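You operate a simulated robot arm through the tools that you are given. There is no shell and no other tool.

You run a simulated robot arm. Do the job below in one go: nothing can be reset, and whatever is moved stays where it is left.

## Task
Smooth the batting pad, roll the pieced strip's seam flat and lay the strip on the batting.
Fine: use the paddle and the seam roller, and put both back. Lay the strip lengthwise, its clip at the other end from the pad's.

It is judged by the outcome, as a careful person would: the job done as asked, and still so three seconds after it is handed in. It fails if anything else is knocked over, pushed out of place, dropped, spilled or broken.

## Robot
A 6-joint arm with a four-finger gripper, fixed in place. Base frame: the origin is at the foot of the arm, x ahead of it, y to its left, z up. Lengths are in m, angles in degrees, forces in N, time in s.
Its first joint turns from -166.0 to 166.0 degrees. Payload 3.43 kg.
Tool frame: the origin (TCP) lies between the finger pads and is the grasp point; the fingertips stand 0.03 m ahead of it; z points along the fingers, y is the line along which they close. Largest opening 0.12 m; the body of the gripper starts 0.085 m behind the TCP.
Orientation is told as [roll, pitch, yaw] about the base's x, y, z axes, in that order, counted from this pose: with the fingers straight down and closing along the base's y, the tool's x points along the base's -x, its y along +y and its z along -z.

## Interface
- The arm moves only by the tool jog_arm. Its argument "targets" is a list of rows, each a list of 7 numbers: the shift along the tool's x, y, z in units of 50 mm (1.0 is 50 mm), then the turn, a rotation vector about the tool's x, y, z in units of 6 degrees (1.0 is 6 degrees), then the finger opening in m, from 0 to 0.12. In form: [[tx, ty, tz, ax, ay, az, fingers], ...]. A call has 1 to 20 rows; each row shifts and turns the commanded pose from where the row before left it, along the tool's axes as they then stand. A call with a number of a shift or a turn outside -1 to 1 is refused whole. Each row takes 0.2 s and may step no farther than 0.05 m and 8.6 degrees from the row before; otherwise, or with a gripper value out of range, the whole call is refused. A pose out of reach is approached as far as the arm can. The call stops where the force on the tool passes 40 N (or 10 N more than at its start, if that is more) or the arm is blocked; 0.2 s more then pass. Each finger halts on what it meets, pressing with about 44 N; the grip force reading is that of the motor and also rises with nothing between the fingers. The clock runs only during rows and for 0.2 s after the last one: add rows that do not move to give the fingers time. The reply holds the time, the measured pose of the TCP, the force on the tool along the base axes, the opening and the grip force, in the units named above and with some noise, with the torque about the TCP (base axes, N m) and any sound that the robot's microphone picked up.
- Cameras (640 x 400 px; columns grow to the right, rows downward): "scene" is fixed at [0.4007, 0.4982, 1.4811]; the picture's right is [-0.95, -0.33, 0.00], its down [-0.27, 0.77, -0.58] and it looks along [0.19, -0.55, -0.82] (base axes); focal length 214 px, centre (320, 200). "wrist" rides on the gripper at [0.071, -0.017, -0.121] in the tool frame; the picture's right is [0.23, 0.97, 0.00], its down [-0.81, 0.19, -0.55] and it looks along [-0.54, 0.13, 0.83] (tool axes); focal length 275 px, centre (320, 200). There is no depth. A picture from a camera that has moved, and an enlarged one, comes with that camera's place and axes in the base frame and with its lens.
- camera(camera): a new picture of that camera. The clock stands still meanwhile.
- enlarge(camera, box): a new picture of the part [left, top, right, bottom] of that camera's present view, enlarged. The clock stands still meanwhile.
- hand_in(): hands the job in; it is judged then, once.

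Nothing tells you positions but the pictures and the camera data. Unless the task says otherwise, let go and move clear before handing in.

The tools are called after "Call:" as name(argument=value, ...) on one line, values as JSON. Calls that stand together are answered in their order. jog_arm: Moves the arm, as the interface text tells. Its arguments: {"type":"object","properties":{"targets":{"type":"array"}},"required":["targets"]} The other tools are called the same way: camera (camera) takes a picture; enlarge (camera, box) takes an enlarged picture of a part of a camera's view; hand_in () hands the job in.

At the start:

```text
t: 0.0
ee_pos: [0.3036, 0.3196, 1.2004]
tool_rot: [0.1, 0.1, 0.0]
wrist_force: [0.1, 0.6, -0.1]
torque: [0.01, -0.01, -0.01]
width: 0.12
grip_force: 0.0
```

scene: 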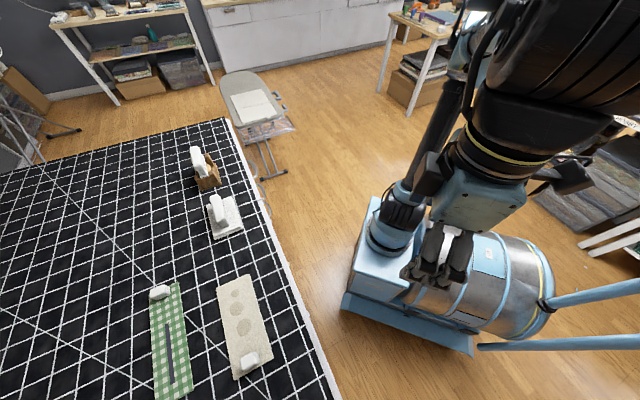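
wrist: 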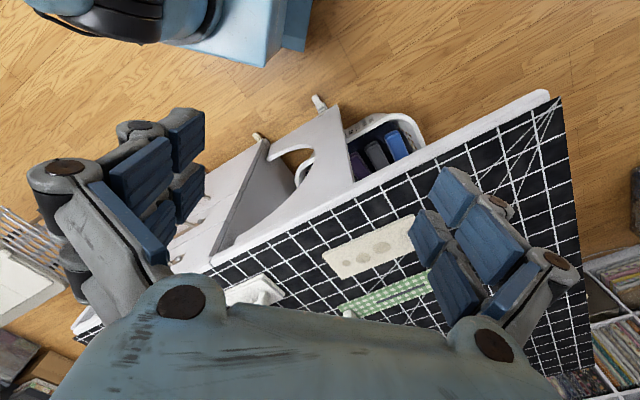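

I see a cutting-mat table with a batting pad (beige, lumps), a green gingham strip with a raised seam, a paddle on its base and a roller in a wooden stand. First I look closer at each of them.

Call:
enlarge(camera="scene", box=[130, 250, 290, 400])

Call:
enlarge(camera="scene", box=[160, 130, 280, 250])

Call:
enlarge(camera="wrist", box=[200, 180, 480, 355])

```text
2.67 times, centred on (210, 325) of scene
camera zoom: at [0.4007, 0.4982, 1.4811], right [-0.95, -0.33, 0.0], down [-0.27, 0.77, -0.58], along [0.19, -0.55, -0.82], focal length 572 px, centre (613, -133)
```

zoom: 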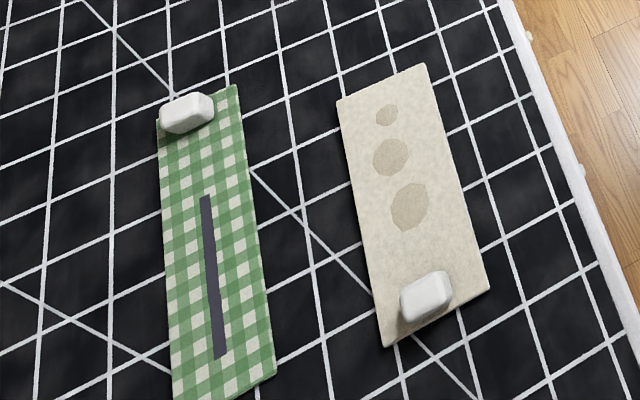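

```text
3.33 times, centred on (220, 190) of scene
camera zoom: at [0.4007, 0.4982, 1.4811], right [-0.95, -0.33, 0.0], down [-0.27, 0.77, -0.58], along [0.19, -0.55, -0.82], focal length 715 px, centre (653, 233)
```

zoom: 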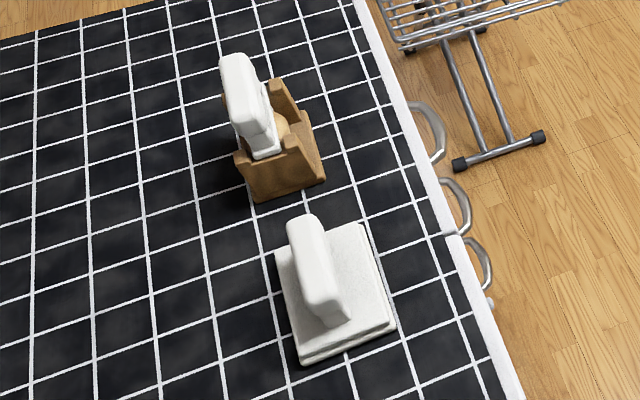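

```text
2.29 times, centred on (340, 268) of wrist
camera zoom: at [0.2344, 0.3028, 1.3208], right [-0.23, 0.97, 0.0], down [0.81, 0.19, 0.55], along [0.54, 0.13, -0.83], focal length 629 px, centre (274, 46)
```

zoom: 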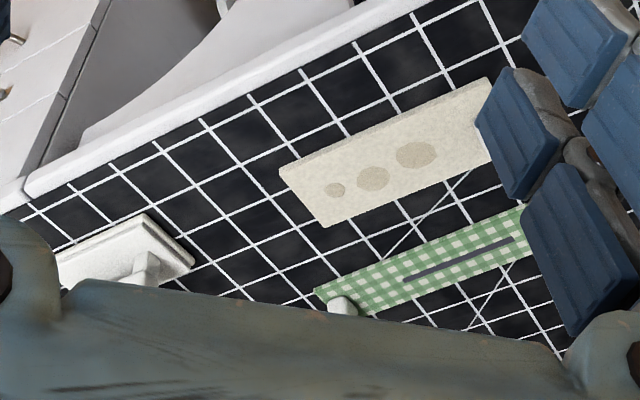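

The table top looks to be at z of about 0.90. The pad is near (0.59, 0.50), the strip near (0.73, 0.57), the paddle near (0.79, 0.27) and the roller stand near (0.92, 0.17). I'm moving the wrist camera over them to measure better.

Call:
jog_arm(targets=[[-0.7, 0.4, 0, 0, 0, 0, 0.12], [-0.7, 0.4, 0, 0, 0, 0, 0.12], [-0.7, 0.4, 0, 0, 0, 0, 0.12], [-0.7, 0.4, 0, 0, 0, 0, 0.12], [0, 0, 0, 0, 0, 0, 0.12]])

Call:
camera(camera="wrist")

Call:
camera(camera="scene")

```text
t: 1.2
ee_pos: [0.4297, 0.3996, 1.2067]
tool_rot: [0.1, -0.7, 0.1]
wrist_force: [-1.3, 0.3, 0.9]
torque: [0.03, -0.02, 0.02]
width: 0.12
grip_force: 0.1
```

```text
taken
camera wrist: at [0.3582, 0.3818, 1.3257], right [-0.23, 0.97, 0.0], down [0.8, 0.19, 0.56], along [0.55, 0.13, -0.83], focal length 275 px, centre (320, 200)
```

wrist: 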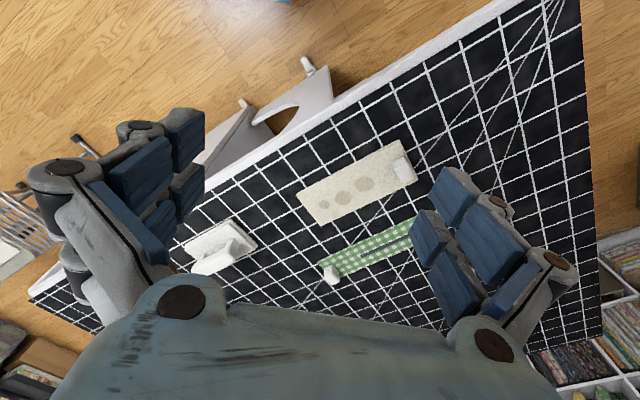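

```text
taken
```

scene: 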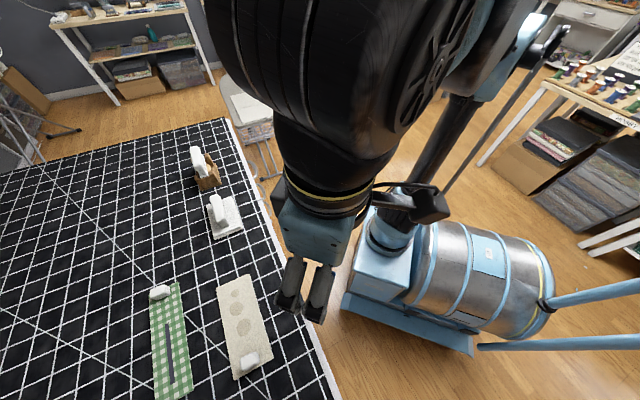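

The views match my estimates. Next I move the camera towards the paddle and the roller stand.

Call:
jog_arm(targets=[[-0.62, -0.72, 0, 0, 0, 0, 0.12], [-0.62, -0.72, 0, 0, 0, 0, 0.12], [-0.62, -0.72, 0, 0, 0, 0, 0.12], [-0.62, -0.72, 0, 0, 0, 0, 0.12], [-0.62, -0.72, 0, 0, 0, 0, 0.12], [0, 0, 0, 0, 0, 0, 0.12], [0, 0, 0, 0, 0, 0, 0.12]])

Call:
camera(camera="wrist")

Call:
enlarge(camera="wrist", box=[220, 90, 420, 290])

```text
t: 2.8
ee_pos: [0.5859, 0.2187, 1.2064]
tool_rot: [0.1, -0.6, 0.1]
wrist_force: [-0.7, 0.1, -0.8]
torque: [0.03, 0.01, 0.01]
width: 0.1201
grip_force: 0.0
```

```text
taken
camera wrist: at [0.5144, 0.2016, 1.3256], right [-0.23, 0.97, 0.0], down [0.8, 0.19, 0.56], along [0.55, 0.13, -0.83], focal length 275 px, centre (320, 200)
```

wrist: 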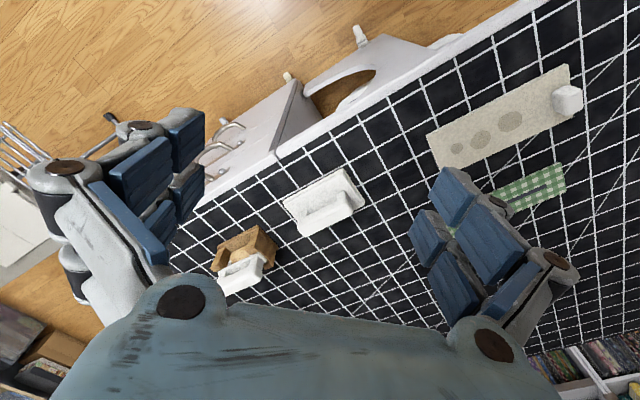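

```text
2.00 times, centred on (320, 190) of wrist
camera zoom: at [0.5144, 0.2016, 1.3256], right [-0.23, 0.97, 0.0], down [0.8, 0.19, 0.56], along [0.55, 0.13, -0.83], focal length 551 px, centre (320, 220)
```

zoom: 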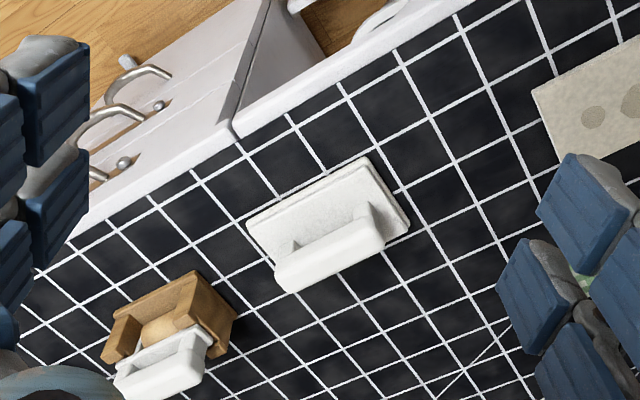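

The paddle plate centre is about (0.792, 0.275), with its long axis at -45 degrees and a bar handle along it. Now I look closely at the pad and strip.

Call:
jog_arm(targets=[[0.36, 0.8, 0.2, 0, 0, 0, 0.12], [0.36, 0.8, 0.2, 0, 0, 0, 0.12], [0.36, 0.8, 0.2, 0, 0, 0, 0.12], [0.36, 0.8, 0.2, 0, 0, 0, 0.12], [0.36, 0.8, 0.2, 0, 0, 0, 0.12], [0.36, 0.8, 0.2, 0, 0, 0, 0.12], [0.36, 0.8, 0.2, 0, 0, 0, 0.12], [0, 0, 0, 0, 0, 0, 0.12], [0, 0, 0, 0, 0, 0, 0.12]])

Call:
camera(camera="wrist")

Call:
enlarge(camera="wrist", box=[220, 110, 420, 290])

```text
t: 4.8
ee_pos: [0.4591, 0.4991, 1.1352]
tool_rot: [0.1, -0.7, 0.0]
wrist_force: [0.3, -0.9, 0.1]
torque: [0.0, -0.02, -0.02]
width: 0.1201
grip_force: 0.1
```

```text
taken
camera wrist: at [0.3885, 0.4824, 1.2554], right [-0.23, 0.97, 0.0], down [0.8, 0.19, 0.56], along [0.55, 0.13, -0.83], focal length 275 px, centre (320, 200)
```

wrist: 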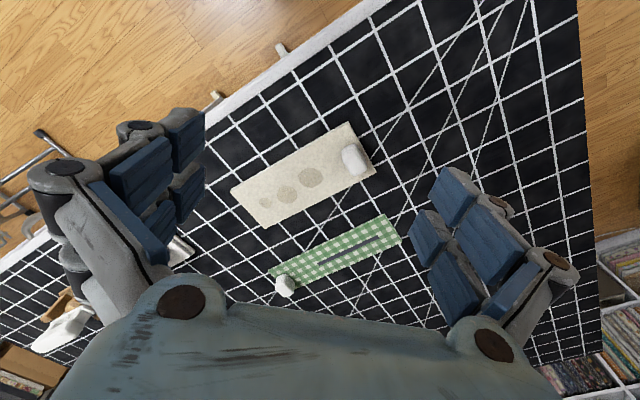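

```text
2.22 times, centred on (320, 200) of wrist
camera zoom: at [0.3885, 0.4824, 1.2554], right [-0.23, 0.97, 0.0], down [0.8, 0.19, 0.56], along [0.55, 0.13, -0.83], focal length 612 px, centre (320, 200)
```

zoom: 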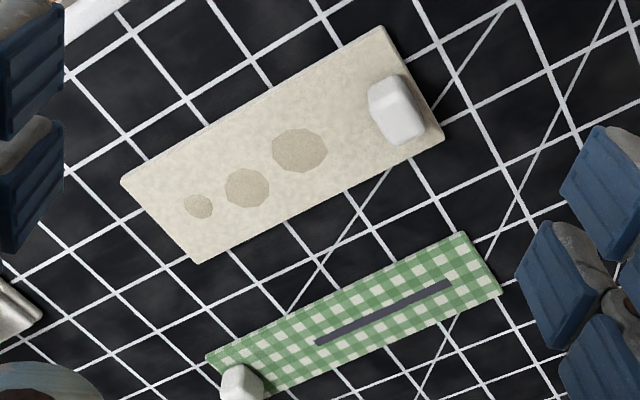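

Pad centre is about (0.592, 0.501), 0.20 × 0.083 m, with its axis at 135 degrees and its clip at the +y end. The strip is about 0.24 × 0.07 m with its clip at the -y end. I enlarge more to judge thicknesses and clip placement.

Call:
enlarge(camera="wrist", box=[310, 110, 400, 190])

Call:
enlarge(camera="wrist", box=[250, 200, 430, 310])

Call:
enlarge(camera="scene", box=[130, 270, 200, 400])

Call:
enlarge(camera="scene", box=[205, 260, 285, 390])

```text
5.00 times, centred on (355, 150) of wrist
camera zoom: at [0.3885, 0.4824, 1.2554], right [-0.23, 0.97, 0.0], down [0.8, 0.19, 0.56], along [0.55, 0.13, -0.83], focal length 1376 px, centre (145, 450)
```

zoom: 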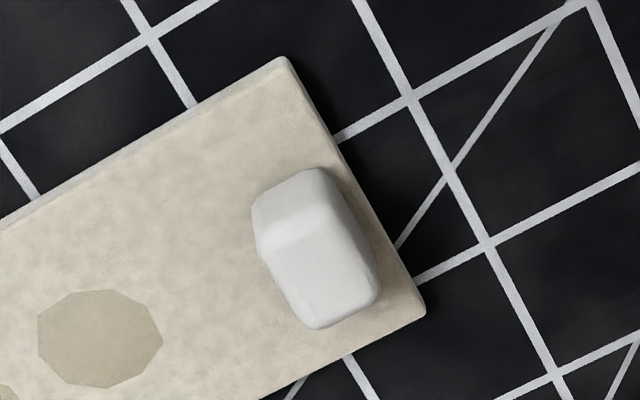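

```text
3.56 times, centred on (340, 255) of wrist
camera zoom: at [0.3885, 0.4824, 1.2554], right [-0.23, 0.97, 0.0], down [0.8, 0.19, 0.56], along [0.55, 0.13, -0.83], focal length 979 px, centre (249, 4)
```

zoom: 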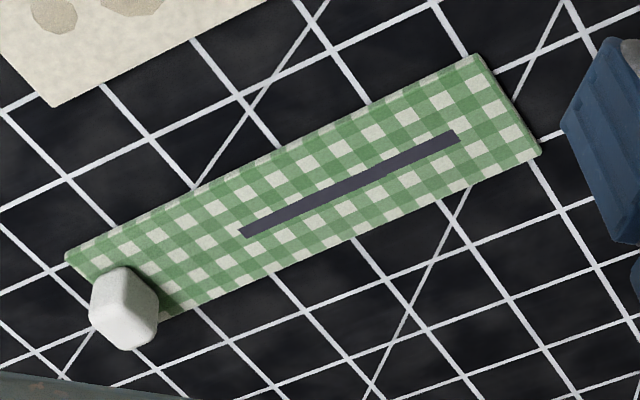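

```text
3.08 times, centred on (165, 335) of scene
camera zoom: at [0.4007, 0.4982, 1.4811], right [-0.95, -0.33, 0.0], down [-0.27, 0.77, -0.58], along [0.19, -0.55, -0.82], focal length 660 px, centre (797, -215)
```

zoom: 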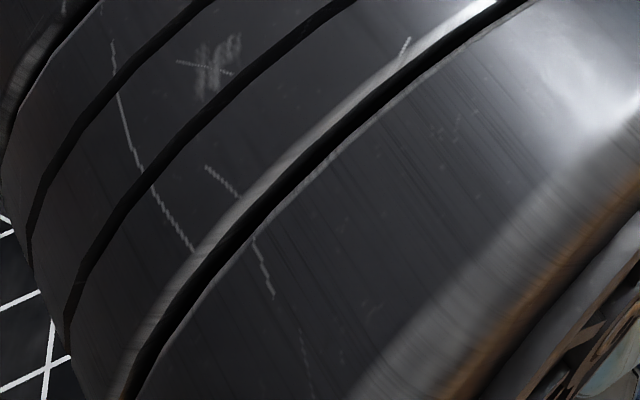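

```text
3.08 times, centred on (245, 325) of scene
camera zoom: at [0.4007, 0.4982, 1.4811], right [-0.95, -0.33, 0.0], down [-0.27, 0.77, -0.58], along [0.19, -0.55, -0.82], focal length 660 px, centre (551, -185)
```

zoom: 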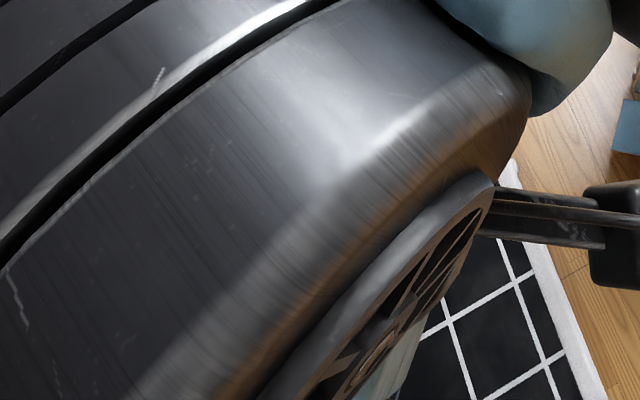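

The pad and strip are thin boards with block-like clips, and the seam runs from about (0.763, 0.567) to (0.672, 0.651). Now I go above the paddle with the gripper turned so the fingers close across its handle.

Call:
jog_arm(targets=[[-0.74, -0.5, 0, 0, 0, 0, 0.12], [-0.74, -0.5, 0, 0, 0, 0, 0.12], [-0.74, -0.5, 0, 0, 0, 0, 0.12], [-0.74, -0.5, 0, 0, 0, 0, 0.12], [-0.74, -0.5, 0, 0, 0, 0, 0.12], [-0.74, -0.5, 0, 0, 0, 0, 0.12], [-0.74, -0.5, 0, 0, 0, 0, 0.12], [-0.74, -0.5, 0, 0, 0, 0, 0.12], [-0.74, -0.5, 0, 0, 0, 0, 0.12], [0, 0, 0, 0, 0, 0.9375, 0.12], [0, 0, 0, 0, 0, 0.9375, 0.12], [0, 0, 0, 0, 0, 0.9375, 0.12], [0, 0, 0, 0, 0, 0.9375, 0.12], [0, 0, 0, 0, 0, 0.9375, 0.12], [0, 0, 0, 0, 0, 0.9375, 0.12], [0, 0, 0, 0, 0, 0.9375, 0.12], [0, 0, 0, 0, 0, 0.9375, 0.12], [0, 0, 0, 0, 0, 0, 0.12], [0, 0, 0, 0, 0, 0, 0.12]])

Call:
camera(camera="wrist")

Call:
camera(camera="scene")

```text
t: 8.8
ee_pos: [0.7924, 0.2769, 1.1404]
tool_rot: [0.5, -0.4, -44.8]
wrist_force: [0.1, -0.2, 0.3]
torque: [-0.03, 0.04, 0.01]
width: 0.1201
grip_force: 0.0
```

```text
taken
camera wrist: at [0.7302, 0.3136, 1.2595], right [0.52, 0.85, 0.01], down [0.7, -0.44, 0.56], along [0.48, -0.29, -0.83], focal length 275 px, centre (320, 200)
```

wrist: 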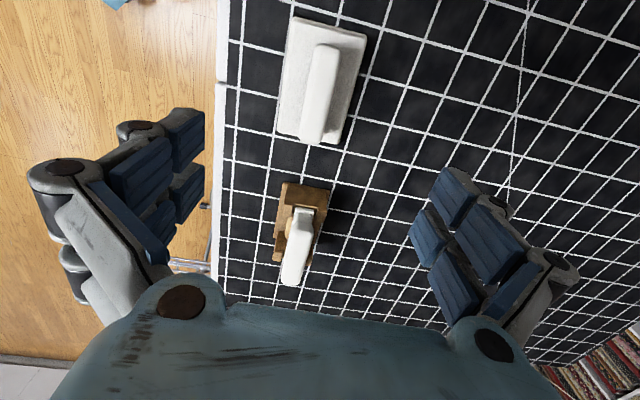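

```text
taken
```

scene: 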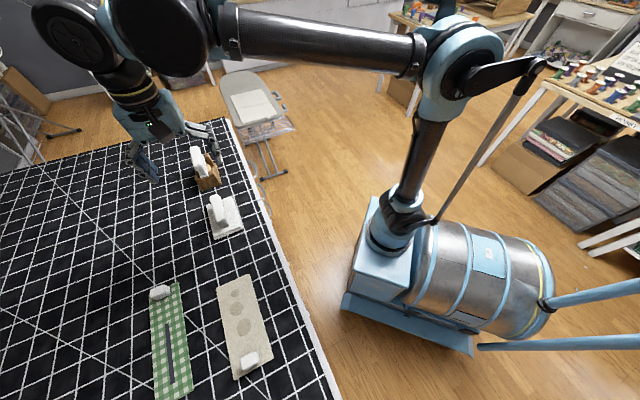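

The gripper is above the paddle now, and the handles are in view. I enlarge both tools to get handle heights and the roller's posture.

Call:
enlarge(camera="wrist", box=[250, 0, 400, 150])

Call:
enlarge(camera="wrist", box=[240, 170, 360, 300])

Call:
enlarge(camera="scene", box=[180, 135, 260, 245])

Call:
enlarge(camera="scene", box=[130, 270, 290, 400])

```text
2.67 times, centred on (325, 75) of wrist
camera zoom: at [0.7302, 0.3136, 1.2595], right [0.52, 0.85, 0.01], down [0.7, -0.44, 0.56], along [0.48, -0.29, -0.83], focal length 734 px, centre (307, 533)
```

zoom: 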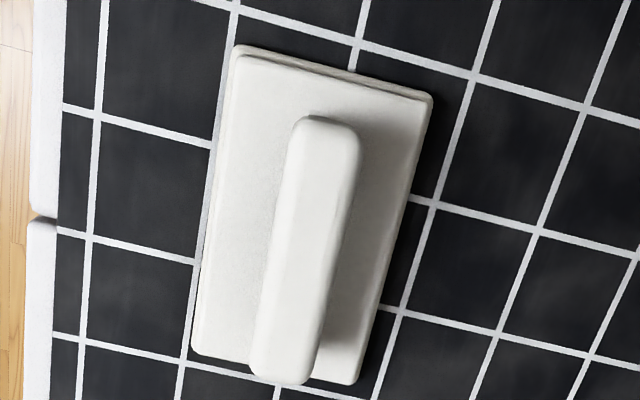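

```text
3.08 times, centred on (300, 235) of wrist
camera zoom: at [0.7302, 0.3136, 1.2595], right [0.52, 0.85, 0.01], down [0.7, -0.44, 0.56], along [0.48, -0.29, -0.83], focal length 847 px, centre (382, 92)
```

zoom: 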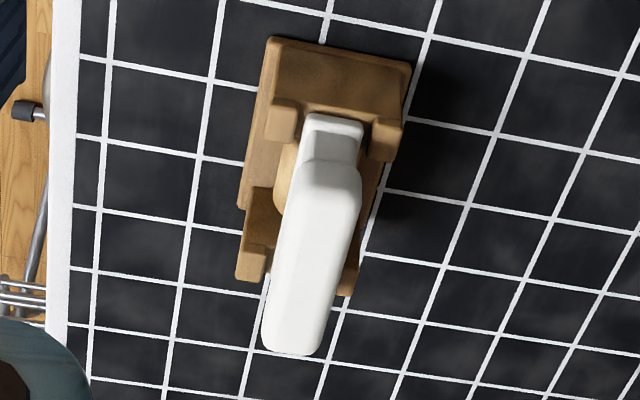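

```text
3.64 times, centred on (220, 190) of scene
camera zoom: at [0.4007, 0.4982, 1.4811], right [-0.95, -0.33, 0.0], down [-0.27, 0.77, -0.58], along [0.19, -0.55, -0.82], focal length 780 px, centre (684, 236)
```

zoom: 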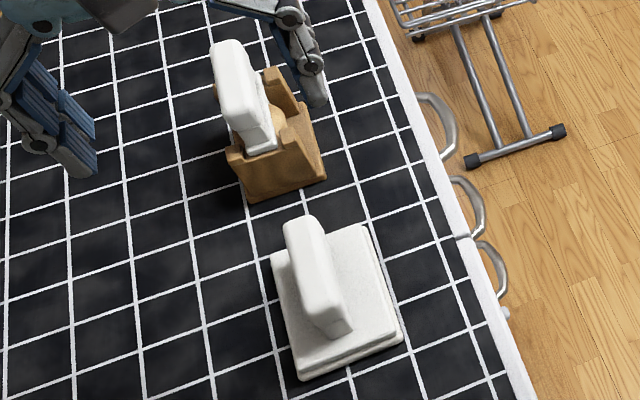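

```text
3.08 times, centred on (210, 335) of scene
camera zoom: at [0.4007, 0.4982, 1.4811], right [-0.95, -0.33, 0.0], down [-0.27, 0.77, -0.58], along [0.19, -0.55, -0.82], focal length 660 px, centre (658, -215)
```

zoom: 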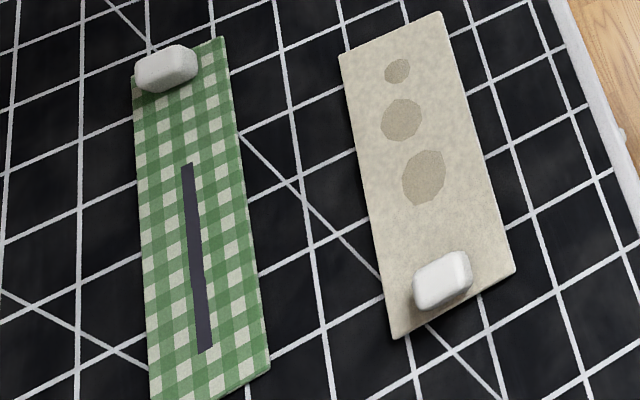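

The paddle handle is a bridge bar whose top is at z of about 0.953, centred near (0.794, 0.272). I descend partway over it for a closer look.

Call:
jog_arm(targets=[[-0.03, -0.01, 0.85, 0, 0, 0, 0.12], [-0.03, -0.01, 0.85, 0, 0, 0, 0.12], [-0.03, -0.01, 0.85, 0, 0, 0, 0.12], [0, 0, 0, 0, 0, 0, 0.12], [0, 0, 0, 0, 0, 0, 0.12]])

Call:
camera(camera="wrist")

Call:
enlarge(camera="scene", box=[180, 135, 260, 245])

```text
t: 10.0
ee_pos: [0.7953, 0.2705, 1.0127]
tool_rot: [0.5, -0.4, -44.8]
wrist_force: [-0.1, -0.2, -0.3]
torque: [0.03, 0.04, 0.05]
width: 0.1198
grip_force: 0.0
```

```text
taken
camera wrist: at [0.7336, 0.3088, 1.1323], right [0.52, 0.85, 0.01], down [0.7, -0.44, 0.56], along [0.48, -0.29, -0.83], focal length 275 px, centre (320, 200)
```

wrist: 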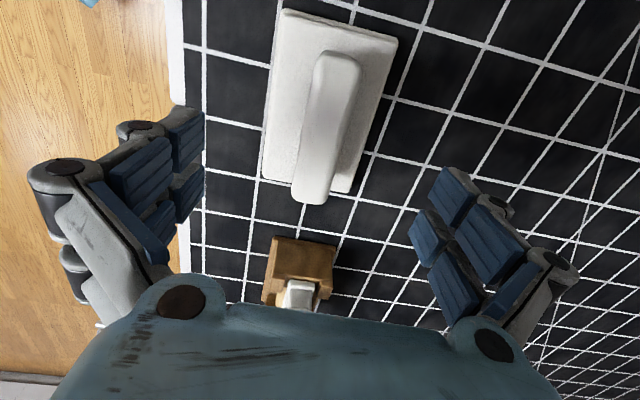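

```text
3.64 times, centred on (220, 190) of scene
camera zoom: at [0.4007, 0.4982, 1.4811], right [-0.95, -0.33, 0.0], down [-0.27, 0.77, -0.58], along [0.19, -0.55, -0.82], focal length 780 px, centre (684, 236)
```

zoom: 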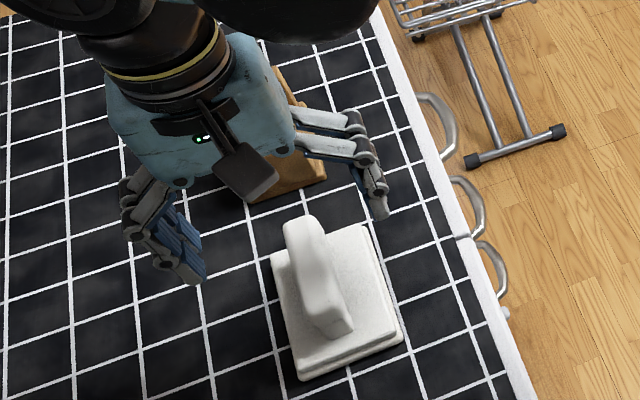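

The paddle bar sits under the gripper, lined up with the closing direction. I zoom in to refine its pose before descending.

Call:
enlarge(camera="wrist", box=[250, 0, 410, 210])

Call:
enlarge(camera="scene", box=[205, 185, 250, 235])

```text
1.90 times, centred on (330, 105) of wrist
camera zoom: at [0.7336, 0.3088, 1.1323], right [0.52, 0.85, 0.01], down [0.7, -0.44, 0.56], along [0.48, -0.29, -0.83], focal length 524 px, centre (301, 381)
```

zoom: 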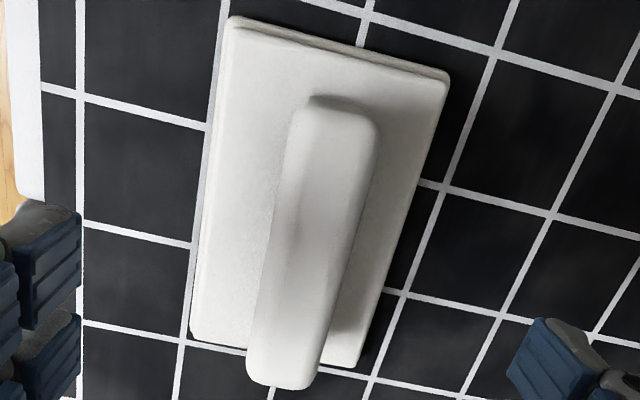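

```text
8.00 times, centred on (228, 210) of scene
camera zoom: at [0.4007, 0.4982, 1.4811], right [-0.95, -0.33, 0.0], down [-0.27, 0.77, -0.58], along [0.19, -0.55, -0.82], focal length 1716 px, centre (1060, 120)
```

zoom: 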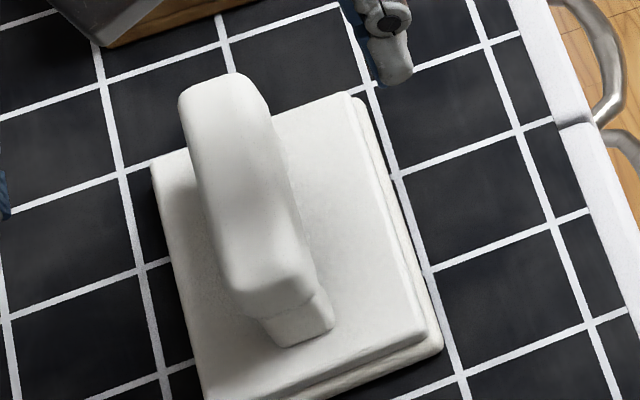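

The bar is about 3 cm wide, top at z of about 0.955, and the plate top is near 0.918. I narrow the fingers a little, straighten the small tilt and lower the tips to just beside the bar, then check alignment.

Call:
jog_arm(targets=[[0, 0.03, 0.1, 0.037, 0.038, 0, 0.08], [0, 0.03, 0.3, 0.037, 0.038, 0, 0.08], [0, 0, 0.3, 0, 0, 0, 0.08], [0, 0, 0, 0, 0, 0, 0.08], [0, 0, 0, 0, 0, 0, 0.08]])

Call:
camera(camera="wrist")

Call:
enlarge(camera="scene", box=[195, 165, 265, 245])

```text
t: 11.2
ee_pos: [0.7986, 0.2732, 0.9771]
tool_rot: [0.1, 0.1, -44.8]
wrist_force: [0.4, -0.2, 0.2]
torque: [-0.01, -0.01, 0.0]
width: 0.08
grip_force: 0.0
```

```text
taken
camera wrist: at [0.7373, 0.3112, 1.0976], right [0.52, 0.85, 0.0], down [0.71, -0.44, 0.55], along [0.47, -0.29, -0.83], focal length 275 px, centre (320, 200)
```

wrist: 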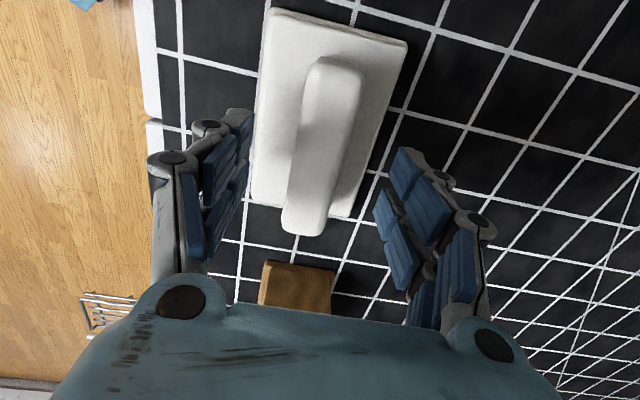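

```text
5.00 times, centred on (230, 205) of scene
camera zoom: at [0.4007, 0.4982, 1.4811], right [-0.95, -0.33, 0.0], down [-0.27, 0.77, -0.58], along [0.19, -0.55, -0.82], focal length 1072 px, centre (770, 175)
```

zoom: 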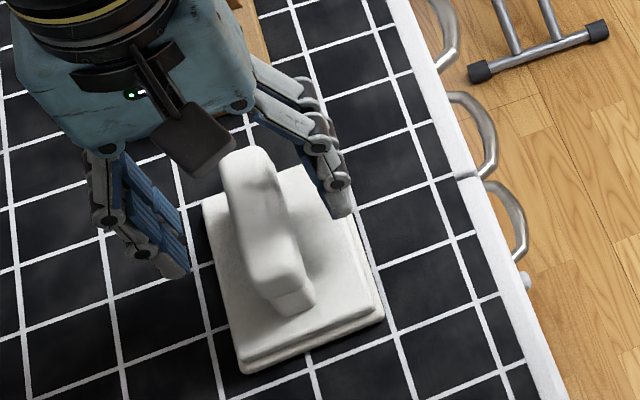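

Call:
enlarge(camera="wrist", box=[230, 40, 410, 250])

```text
1.90 times, centred on (320, 145) of wrist
camera zoom: at [0.7373, 0.3112, 1.0976], right [0.52, 0.85, 0.0], down [0.71, -0.44, 0.55], along [0.47, -0.29, -0.83], focal length 524 px, centre (320, 305)
```

zoom: 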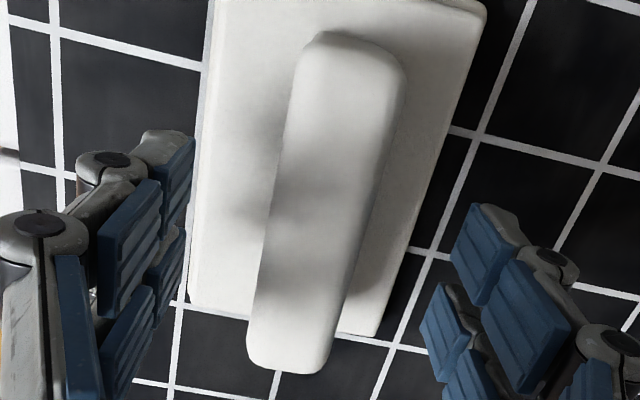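

The bar is centred between the fingers within about a millimetre. I lower to grasp height, with the tips just above the plate, and close.

Call:
jog_arm(targets=[[0.07, 0, 0.24, 0, 0, 0, 0.08], [0, 0, 0.23, 0, 0, 0, 0.08], [0, 0, 0, 0, 0, 0, 0.08]])

Call:
camera(camera="wrist")

Call:
enlarge(camera="scene", box=[195, 165, 265, 245])

```text
t: 12.0
ee_pos: [0.7956, 0.2766, 0.9548]
tool_rot: [0.1, 0.1, -44.9]
wrist_force: [-0.3, -0.5, 0.3]
torque: [0.0, -0.03, -0.01]
width: 0.0799
grip_force: 0.0
```

```text
taken
camera wrist: at [0.735, 0.314, 1.0742], right [0.52, 0.85, 0.0], down [0.71, -0.44, 0.55], along [0.47, -0.29, -0.83], focal length 275 px, centre (320, 200)
```

wrist: 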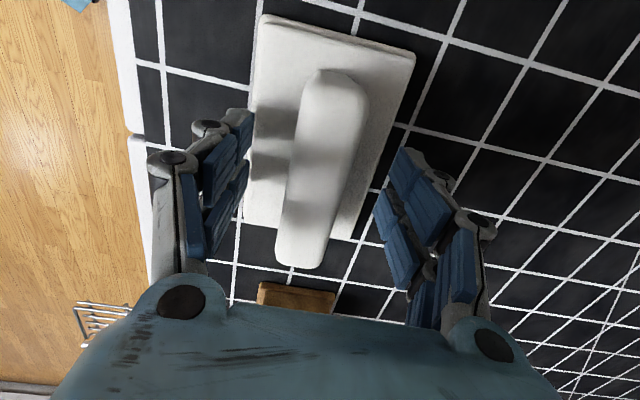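

```text
5.00 times, centred on (230, 205) of scene
camera zoom: at [0.4007, 0.4982, 1.4811], right [-0.95, -0.33, 0.0], down [-0.27, 0.77, -0.58], along [0.19, -0.55, -0.82], focal length 1072 px, centre (770, 175)
```

zoom: 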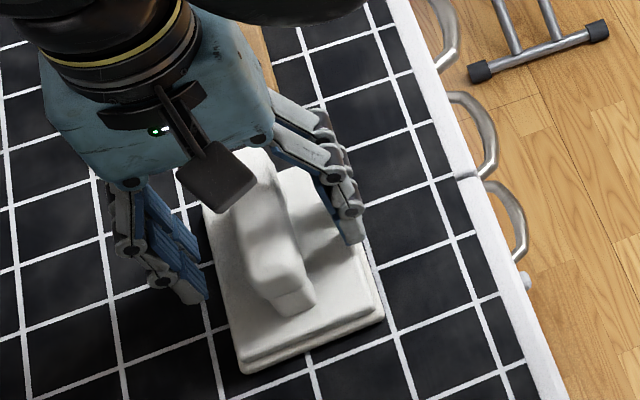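

The fingers straddle the bar evenly with the tips clear of the plate. I close on it.

Call:
jog_arm(targets=[[0, 0, 0, 0, 0, 0, 0.04], [0, 0, 0, 0, 0, 0, 0.02], [0, 0, 0, 0, 0, 0, 0.0], [0, 0, 0, 0, 0, 0, 0.0]])

Call:
camera(camera="wrist")

Call:
enlarge(camera="scene", box=[195, 165, 265, 245])

```text
t: 13.0
ee_pos: [0.7958, 0.2757, 0.9535]
tool_rot: [0.1, 0.1, -44.9]
wrist_force: [0.6, 1.2, 1.7]
torque: [0.0, 0.03, -0.01]
width: 0.0266
grip_force: 44.0
```

```text
taken
camera wrist: at [0.735, 0.314, 1.0744], right [0.52, 0.85, 0.0], down [0.71, -0.44, 0.55], along [0.47, -0.29, -0.83], focal length 275 px, centre (320, 200)
```

wrist: 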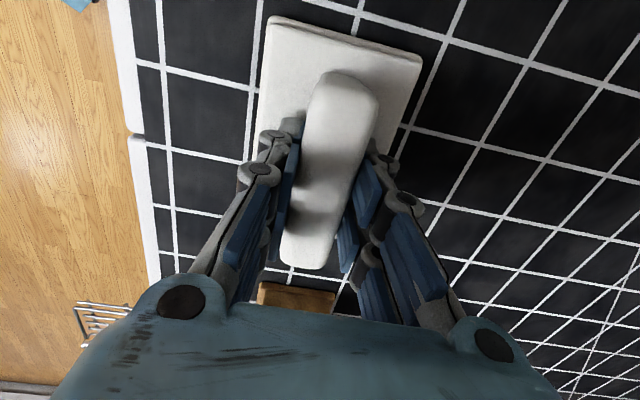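

```text
5.00 times, centred on (230, 205) of scene
camera zoom: at [0.4007, 0.4982, 1.4811], right [-0.95, -0.33, 0.0], down [-0.27, 0.77, -0.58], along [0.19, -0.55, -0.82], focal length 1072 px, centre (770, 175)
```

zoom: 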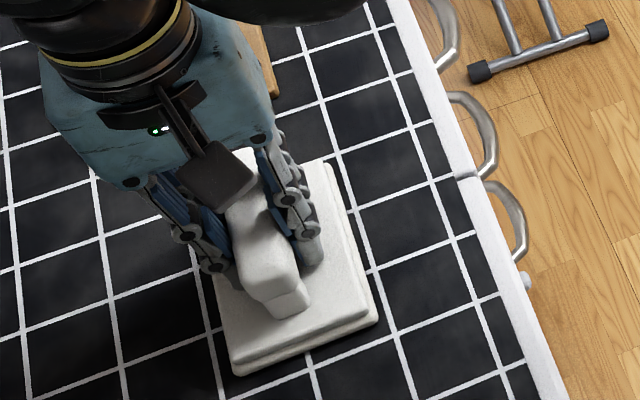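

The paddle is gripped; it was nudged roughly 3.7 mm along the closing line, and I will undo that on return. I lift it a little and check whether anything stays behind.

Call:
jog_arm(targets=[[0, 0, -0.3, 0, 0, 0, 0.0], [0, 0, -0.6, 0, 0, 0, 0.0], [0, 0, -0.8, 0, 0, 0, 0.0], [0, 0, 0, 0, 0, 0, 0.0]])

Call:
camera(camera="wrist")

Call:
enlarge(camera="scene", box=[185, 145, 265, 245])

```text
t: 14.0
ee_pos: [0.7971, 0.2769, 1.0393]
tool_rot: [0.1, 0.1, -44.9]
wrist_force: [-0.3, -0.1, -1.3]
torque: [-0.03, 0.0, -0.02]
width: 0.0264
grip_force: 43.8
```

```text
taken
camera wrist: at [0.7355, 0.3139, 1.1595], right [0.52, 0.85, 0.0], down [0.71, -0.44, 0.55], along [0.47, -0.29, -0.83], focal length 275 px, centre (320, 200)
```

wrist: 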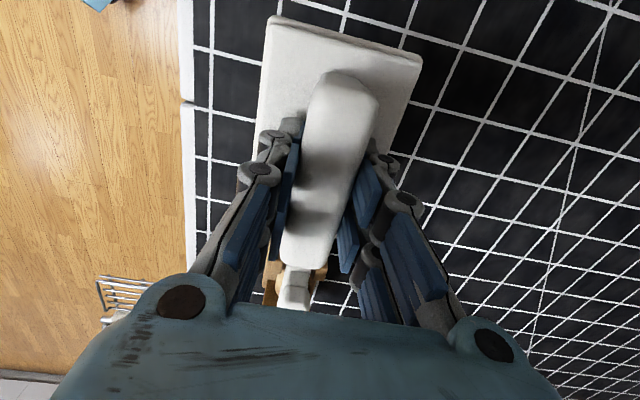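

```text
4.00 times, centred on (225, 195) of scene
camera zoom: at [0.4007, 0.4982, 1.4811], right [-0.95, -0.33, 0.0], down [-0.27, 0.77, -0.58], along [0.19, -0.55, -0.82], focal length 858 px, centre (700, 220)
```

zoom: 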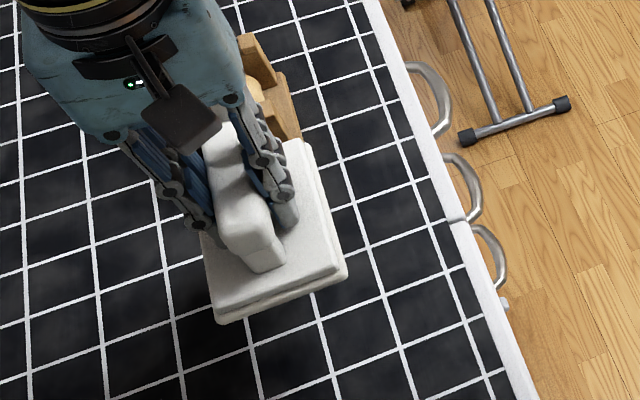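

The double plate is all one paddle, and nothing stays behind. I carry it over the batting pad, lined up with the pad's length and short of its clip, before lowering.

Call:
jog_arm(targets=[[0.5, 0.03, 0, 0, 0, 0, 0.0], [0.85, 0.046, 0, 0, 0, 0, 0.0], [0.9, 0.046, 0, 0, 0, 0, 0.0], [0.9, 0.046, 0, 0, 0, 0, 0.0], [0.9, 0.046, 0, 0, 0, 0, 0.0], [0.8, 0.046, 0, 0, 0, 0, 0.0], [0.43, 0.02, 0, 0, 0, 0, 0.0], [0, 0, 0, 0, 0, 0, 0.0], [0, 0, 0, 0, 0, 0, 0.0]])

Call:
camera(camera="wrist")

Call:
camera(camera="scene")

Call:
enlarge(camera="scene", box=[190, 240, 310, 390])

```text
t: 16.0
ee_pos: [0.6188, 0.4728, 1.0391]
tool_rot: [0.1, 0.1, -44.9]
wrist_force: [-0.8, 0.6, -2.1]
torque: [-0.01, -0.01, 0.0]
width: 0.0264
grip_force: 43.8
```

```text
taken
camera wrist: at [0.5583, 0.51, 1.1594], right [0.52, 0.85, 0.0], down [0.71, -0.44, 0.55], along [0.47, -0.29, -0.83], focal length 275 px, centre (320, 200)
```

wrist: 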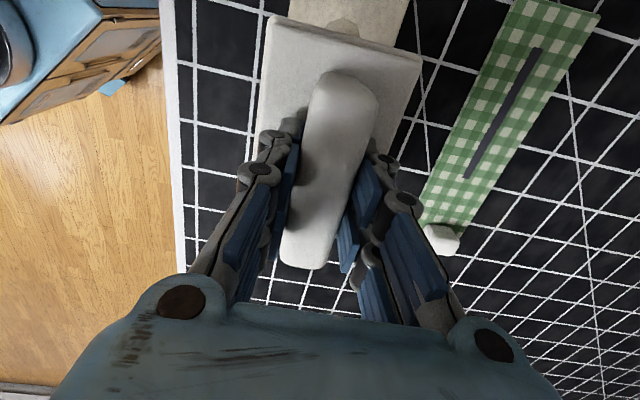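

```text
taken
```

scene: 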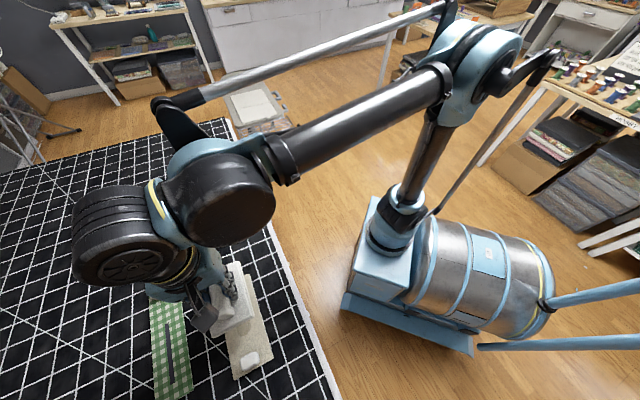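

```text
2.67 times, centred on (250, 315) of scene
camera zoom: at [0.4007, 0.4982, 1.4811], right [-0.95, -0.33, 0.0], down [-0.27, 0.77, -0.58], along [0.19, -0.55, -0.82], focal length 572 px, centre (507, -107)
```

zoom: 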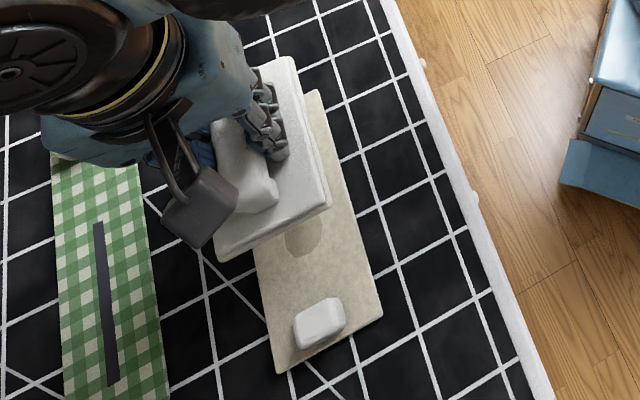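

The paddle hangs squarely over the pad's spots. I lower it close to the pad, then feel for contact in small steps.

Call:
jog_arm(targets=[[0, 0, 0.6, 0, 0, 0, 0.0], [0, 0, 0.5, 0, 0, 0, 0.0], [0, 0, 0.2, 0, 0, 0, 0.0], [0, 0, 0, 0, 0, 0, 0.0]])

Call:
enlarge(camera="scene", box=[190, 240, 310, 390])

Call:
camera(camera="wrist")

```text
t: 17.0
ee_pos: [0.6191, 0.4718, 0.973]
tool_rot: [0.1, 0.1, -44.9]
wrist_force: [0.0, 0.8, -0.9]
torque: [0.0, 0.02, -0.04]
width: 0.0268
grip_force: 44.4
```

```text
2.67 times, centred on (250, 315) of scene
camera zoom: at [0.4007, 0.4982, 1.4811], right [-0.95, -0.33, 0.0], down [-0.27, 0.77, -0.58], along [0.19, -0.55, -0.82], focal length 572 px, centre (507, -107)
```

zoom: 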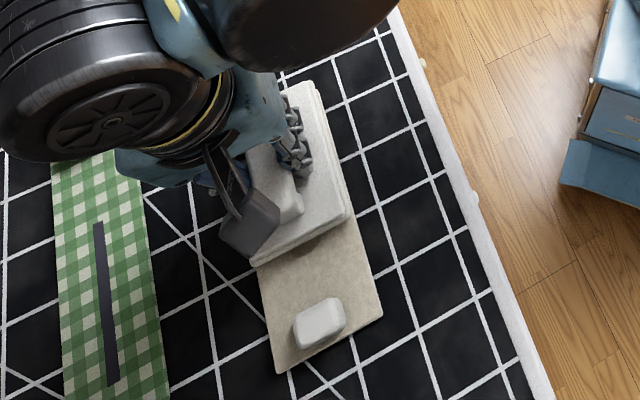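

```text
taken
camera wrist: at [0.5582, 0.5106, 1.0939], right [0.52, 0.85, 0.0], down [0.71, -0.44, 0.55], along [0.47, -0.29, -0.83], focal length 275 px, centre (320, 200)
```

wrist: 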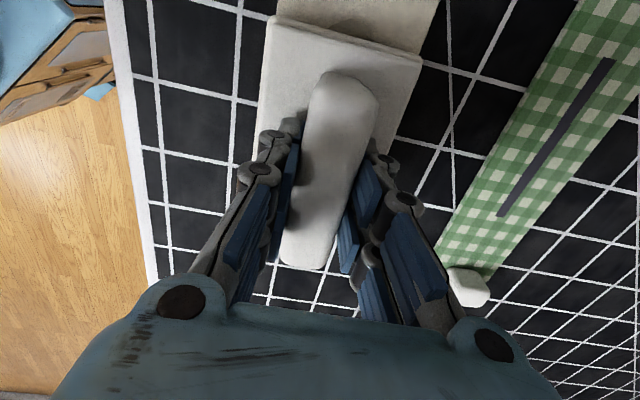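

Call:
jog_arm(targets=[[0, 0, 0.06, 0, 0, 0, 0.0], [0, 0, 0.06, 0, 0, 0, 0.0], [0, 0, 0.04, 0, 0, 0, 0.0], [0, 0, 0, 0, 0, 0, 0.0]])

```text
t: 18.0
ee_pos: [0.6204, 0.4716, 0.9662]
tool_rot: [0.1, 0.1, -44.9]
wrist_force: [0.7, 0.1, -1.6]
torque: [0.01, -0.01, -0.01]
width: 0.0265
grip_force: 43.9
```

No contact yet at z of 0.966. I continue down in finer steps.

Call:
jog_arm(targets=[[0, 0, 0.03, 0, 0, 0, 0.0], [0, 0, 0.03, 0, 0, 0, 0.0], [0, 0, 0, 0, 0, 0, 0.0]])

```text
t: 18.8
ee_pos: [0.6191, 0.4715, 0.9637]
tool_rot: [0.1, 0.1, -44.8]
wrist_force: [2.0, 1.1, 15.2]
torque: [0.08, 0.06, -0.03]
width: 0.0266
grip_force: 44.3
```

Contact at about z 0.964 with roughly 15 N of pressing. I ease slightly and sweep slowly toward the clip end, watching the forces.

Call:
jog_arm(targets=[[0, 0, -0.008, 0, 0, 0, 0.0], [0.08, 0, 0, 0, 0, 0, 0.0], [0.1, 0, 0, 0, 0, 0, 0.0], [0.1, 0, 0, 0, 0, 0, 0.0]])

Call:
enlarge(camera="scene", box=[190, 240, 310, 390])

```text
t: 19.8
ee_pos: [0.6081, 0.4812, 0.963]
tool_rot: [0.1, 0.2, -44.9]
wrist_force: [5.0, -4.2, 13.1]
torque: [-0.19, -0.09, 0.0]
width: 0.0262
grip_force: 43.7
```

```text
2.67 times, centred on (250, 315) of scene
camera zoom: at [0.4007, 0.4982, 1.4811], right [-0.95, -0.33, 0.0], down [-0.27, 0.77, -0.58], along [0.19, -0.55, -0.82], focal length 572 px, centre (507, -107)
```

zoom: 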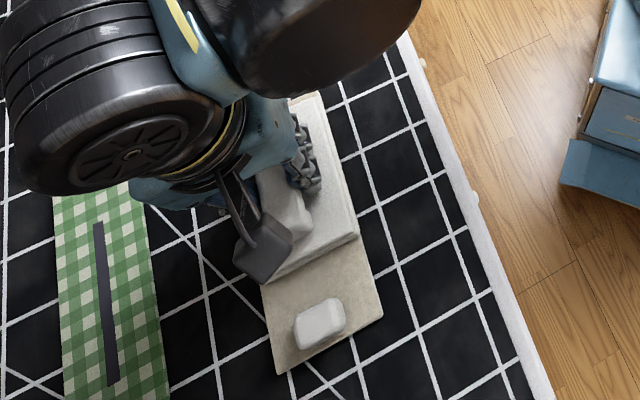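

The paddle slides smoothly and the pad holds still. I continue up to just short of the clip, then sweep back.

Call:
jog_arm(targets=[[0.1, 0, 0, 0, 0, 0, 0.0], [0.1, 0, 0, 0, 0, 0, 0.0], [0.1, 0, 0, 0, 0, 0, 0.0], [0.1, 0, 0, 0, 0, 0, 0.0], [0, 0, 0, 0, 0, 0, 0.0]])

Call:
enlarge(camera="scene", box=[190, 240, 310, 390])

Call:
camera(camera="wrist")

```text
t: 21.0
ee_pos: [0.5955, 0.4963, 0.9639]
tool_rot: [0.1, 0.1, -45.0]
wrist_force: [0.3, -1.2, 4.4]
torque: [-0.07, -0.01, -0.01]
width: 0.0264
grip_force: 44.2
```

```text
2.67 times, centred on (250, 315) of scene
camera zoom: at [0.4007, 0.4982, 1.4811], right [-0.95, -0.33, 0.0], down [-0.27, 0.77, -0.58], along [0.19, -0.55, -0.82], focal length 572 px, centre (507, -107)
```

zoom: 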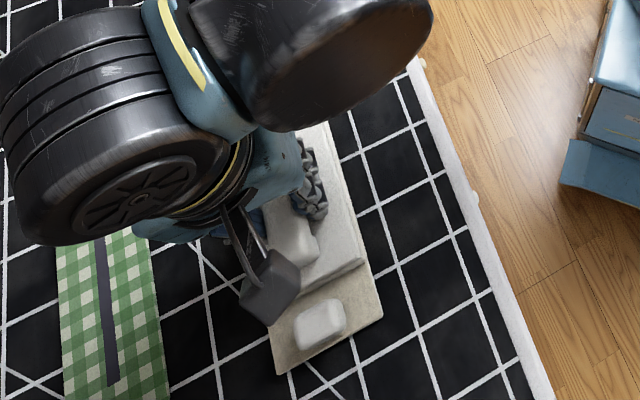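

```text
taken
camera wrist: at [0.5336, 0.5343, 1.0842], right [0.52, 0.85, 0.0], down [0.71, -0.44, 0.55], along [0.47, -0.29, -0.83], focal length 275 px, centre (320, 200)
```

wrist: 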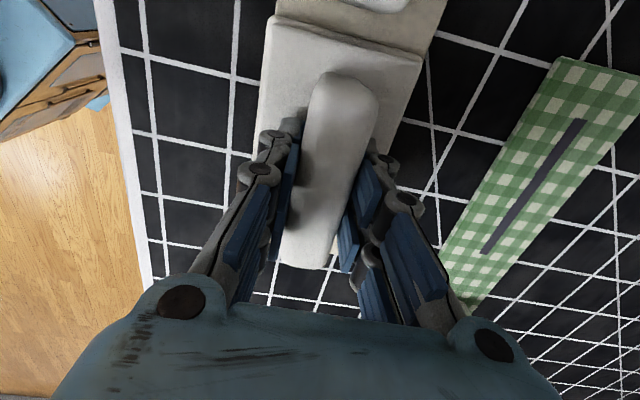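

The gap to the clip is still safe. I press a bit more and sweep back over the whole spotted area and forward again.

Call:
jog_arm(targets=[[0, 0, 0.012, 0, 0, 0, 0.0], [-0.1, 0, 0, 0, 0, 0, 0.0], [-0.12, 0, 0, 0, 0, 0, 0.0], [-0.12, 0, 0, 0, 0, 0, 0.0], [-0.12, 0, 0, 0, 0, 0, 0.0], [-0.12, 0, 0, 0, 0, 0, 0.0], [-0.12, 0, 0, 0, 0, 0, 0.0], [-0.12, 0, 0, 0, 0, 0, 0.0]])

Call:
enlarge(camera="scene", box=[190, 240, 310, 390])

```text
t: 22.8
ee_pos: [0.6239, 0.4666, 0.9632]
tool_rot: [0.1, 0.1, -44.8]
wrist_force: [-4.1, 6.0, 20.9]
torque: [0.33, 0.33, -0.03]
width: 0.0267
grip_force: 44.2
```

```text
2.67 times, centred on (250, 315) of scene
camera zoom: at [0.4007, 0.4982, 1.4811], right [-0.95, -0.33, 0.0], down [-0.27, 0.77, -0.58], along [0.19, -0.55, -0.82], focal length 572 px, centre (507, -107)
```

zoom: 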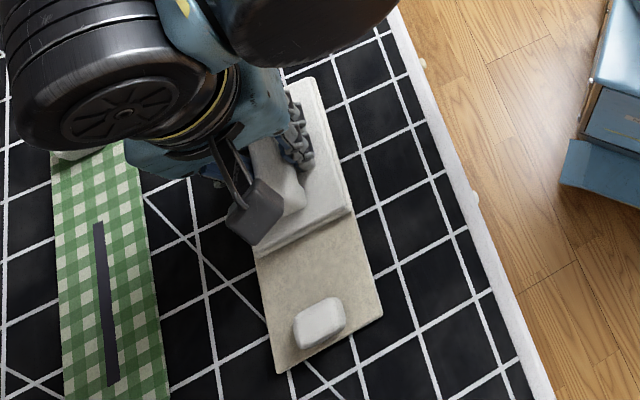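

The large spot already looks gone where the pad is uncovered. I do one more pass toward the clip with lighter pressure, then lift and inspect.

Call:
jog_arm(targets=[[-0.12, 0, -0.006, 0, 0, 0, 0.0], [-0.12, 0, 0, 0, 0, 0, 0.0], [-0.1, 0, 0, 0, 0, 0, 0.0], [0.1, 0, 0, 0, 0, 0, 0.0], [0.12, 0, 0, 0, 0, 0, 0.0], [0.12, 0, 0, 0, 0, 0, 0.0], [0.12, 0, 0, 0, 0, 0, 0.0], [0.12, 0, 0, 0, 0, 0, 0.0], [0.12, 0, 0, 0, 0, 0, 0.0], [0.12, 0, 0, 0, 0, 0, 0.0], [0.12, 0, 0, 0, 0, 0, 0.0], [0.12, 0, 0, 0, 0, 0, 0.0]])

Call:
enlarge(camera="scene", box=[190, 240, 310, 390])

```text
t: 25.4
ee_pos: [0.5986, 0.4925, 0.9626]
tool_rot: [0.1, 0.1, -44.9]
wrist_force: [3.3, -3.7, 13.5]
torque: [-0.21, -0.2, 0.02]
width: 0.0266
grip_force: 44.0
```

```text
2.67 times, centred on (250, 315) of scene
camera zoom: at [0.4007, 0.4982, 1.4811], right [-0.95, -0.33, 0.0], down [-0.27, 0.77, -0.58], along [0.19, -0.55, -0.82], focal length 572 px, centre (507, -107)
```

zoom: 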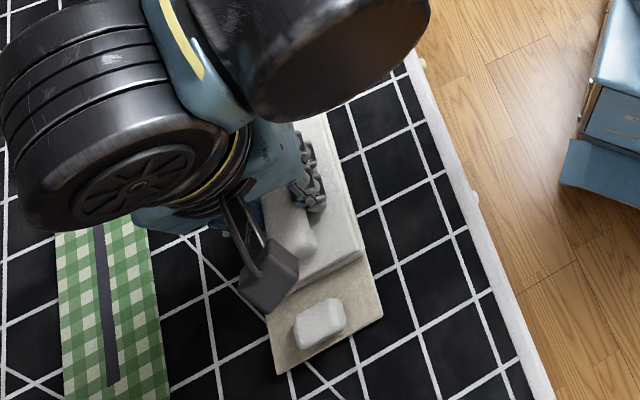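

Now I lift off and back away toward the paddle's home, then inspect the pad.

Call:
jog_arm(targets=[[0, 0, -0.1, 0, 0, 0, 0.0], [0, 0, -0.5, 0, 0, 0, 0.0], [0, 0, -0.9, 0, 0, 0, 0.0], [-0.5, 0, 0, 0, 0, 0, 0.0], [-0.9, 0, 0, 0, 0, 0, 0.0], [-0.9, 0, 0, 0, 0, 0, 0.0], [-0.9, 0, 0, 0, 0, 0, 0.0], [0, 0, 0, 0, 0, 0, 0.0], [0, 0, 0, 0, 0, 0, 0.0]])

Call:
camera(camera="wrist")

Call:
enlarge(camera="scene", box=[130, 240, 290, 400])

```text
t: 27.4
ee_pos: [0.7116, 0.3793, 1.0389]
tool_rot: [0.1, 0.1, -45.0]
wrist_force: [0.3, -0.3, -0.5]
torque: [0.0, -0.03, 0.02]
width: 0.0263
grip_force: 44.2
```

```text
taken
camera wrist: at [0.6512, 0.4181, 1.1587], right [0.52, 0.85, 0.0], down [0.71, -0.44, 0.55], along [0.47, -0.29, -0.83], focal length 275 px, centre (320, 200)
```

wrist: 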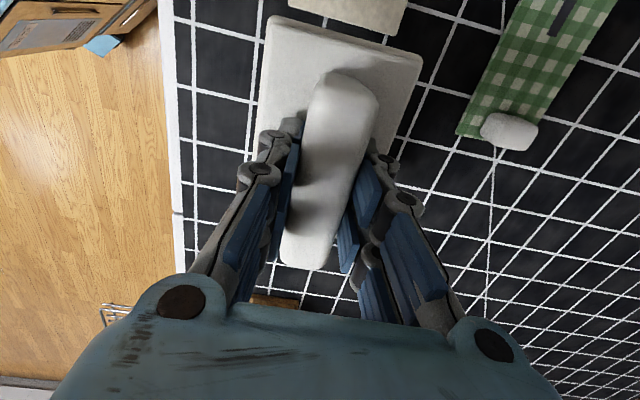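

```text
2.50 times, centred on (210, 320) of scene
camera zoom: at [0.4007, 0.4982, 1.4811], right [-0.95, -0.33, 0.0], down [-0.27, 0.77, -0.58], along [0.19, -0.55, -0.82], focal length 536 px, centre (595, -100)
```

zoom: 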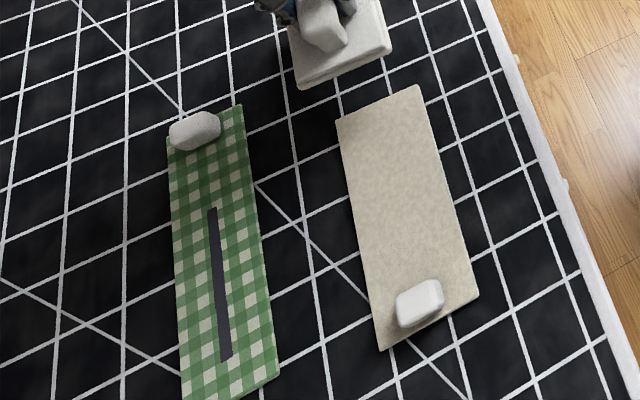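

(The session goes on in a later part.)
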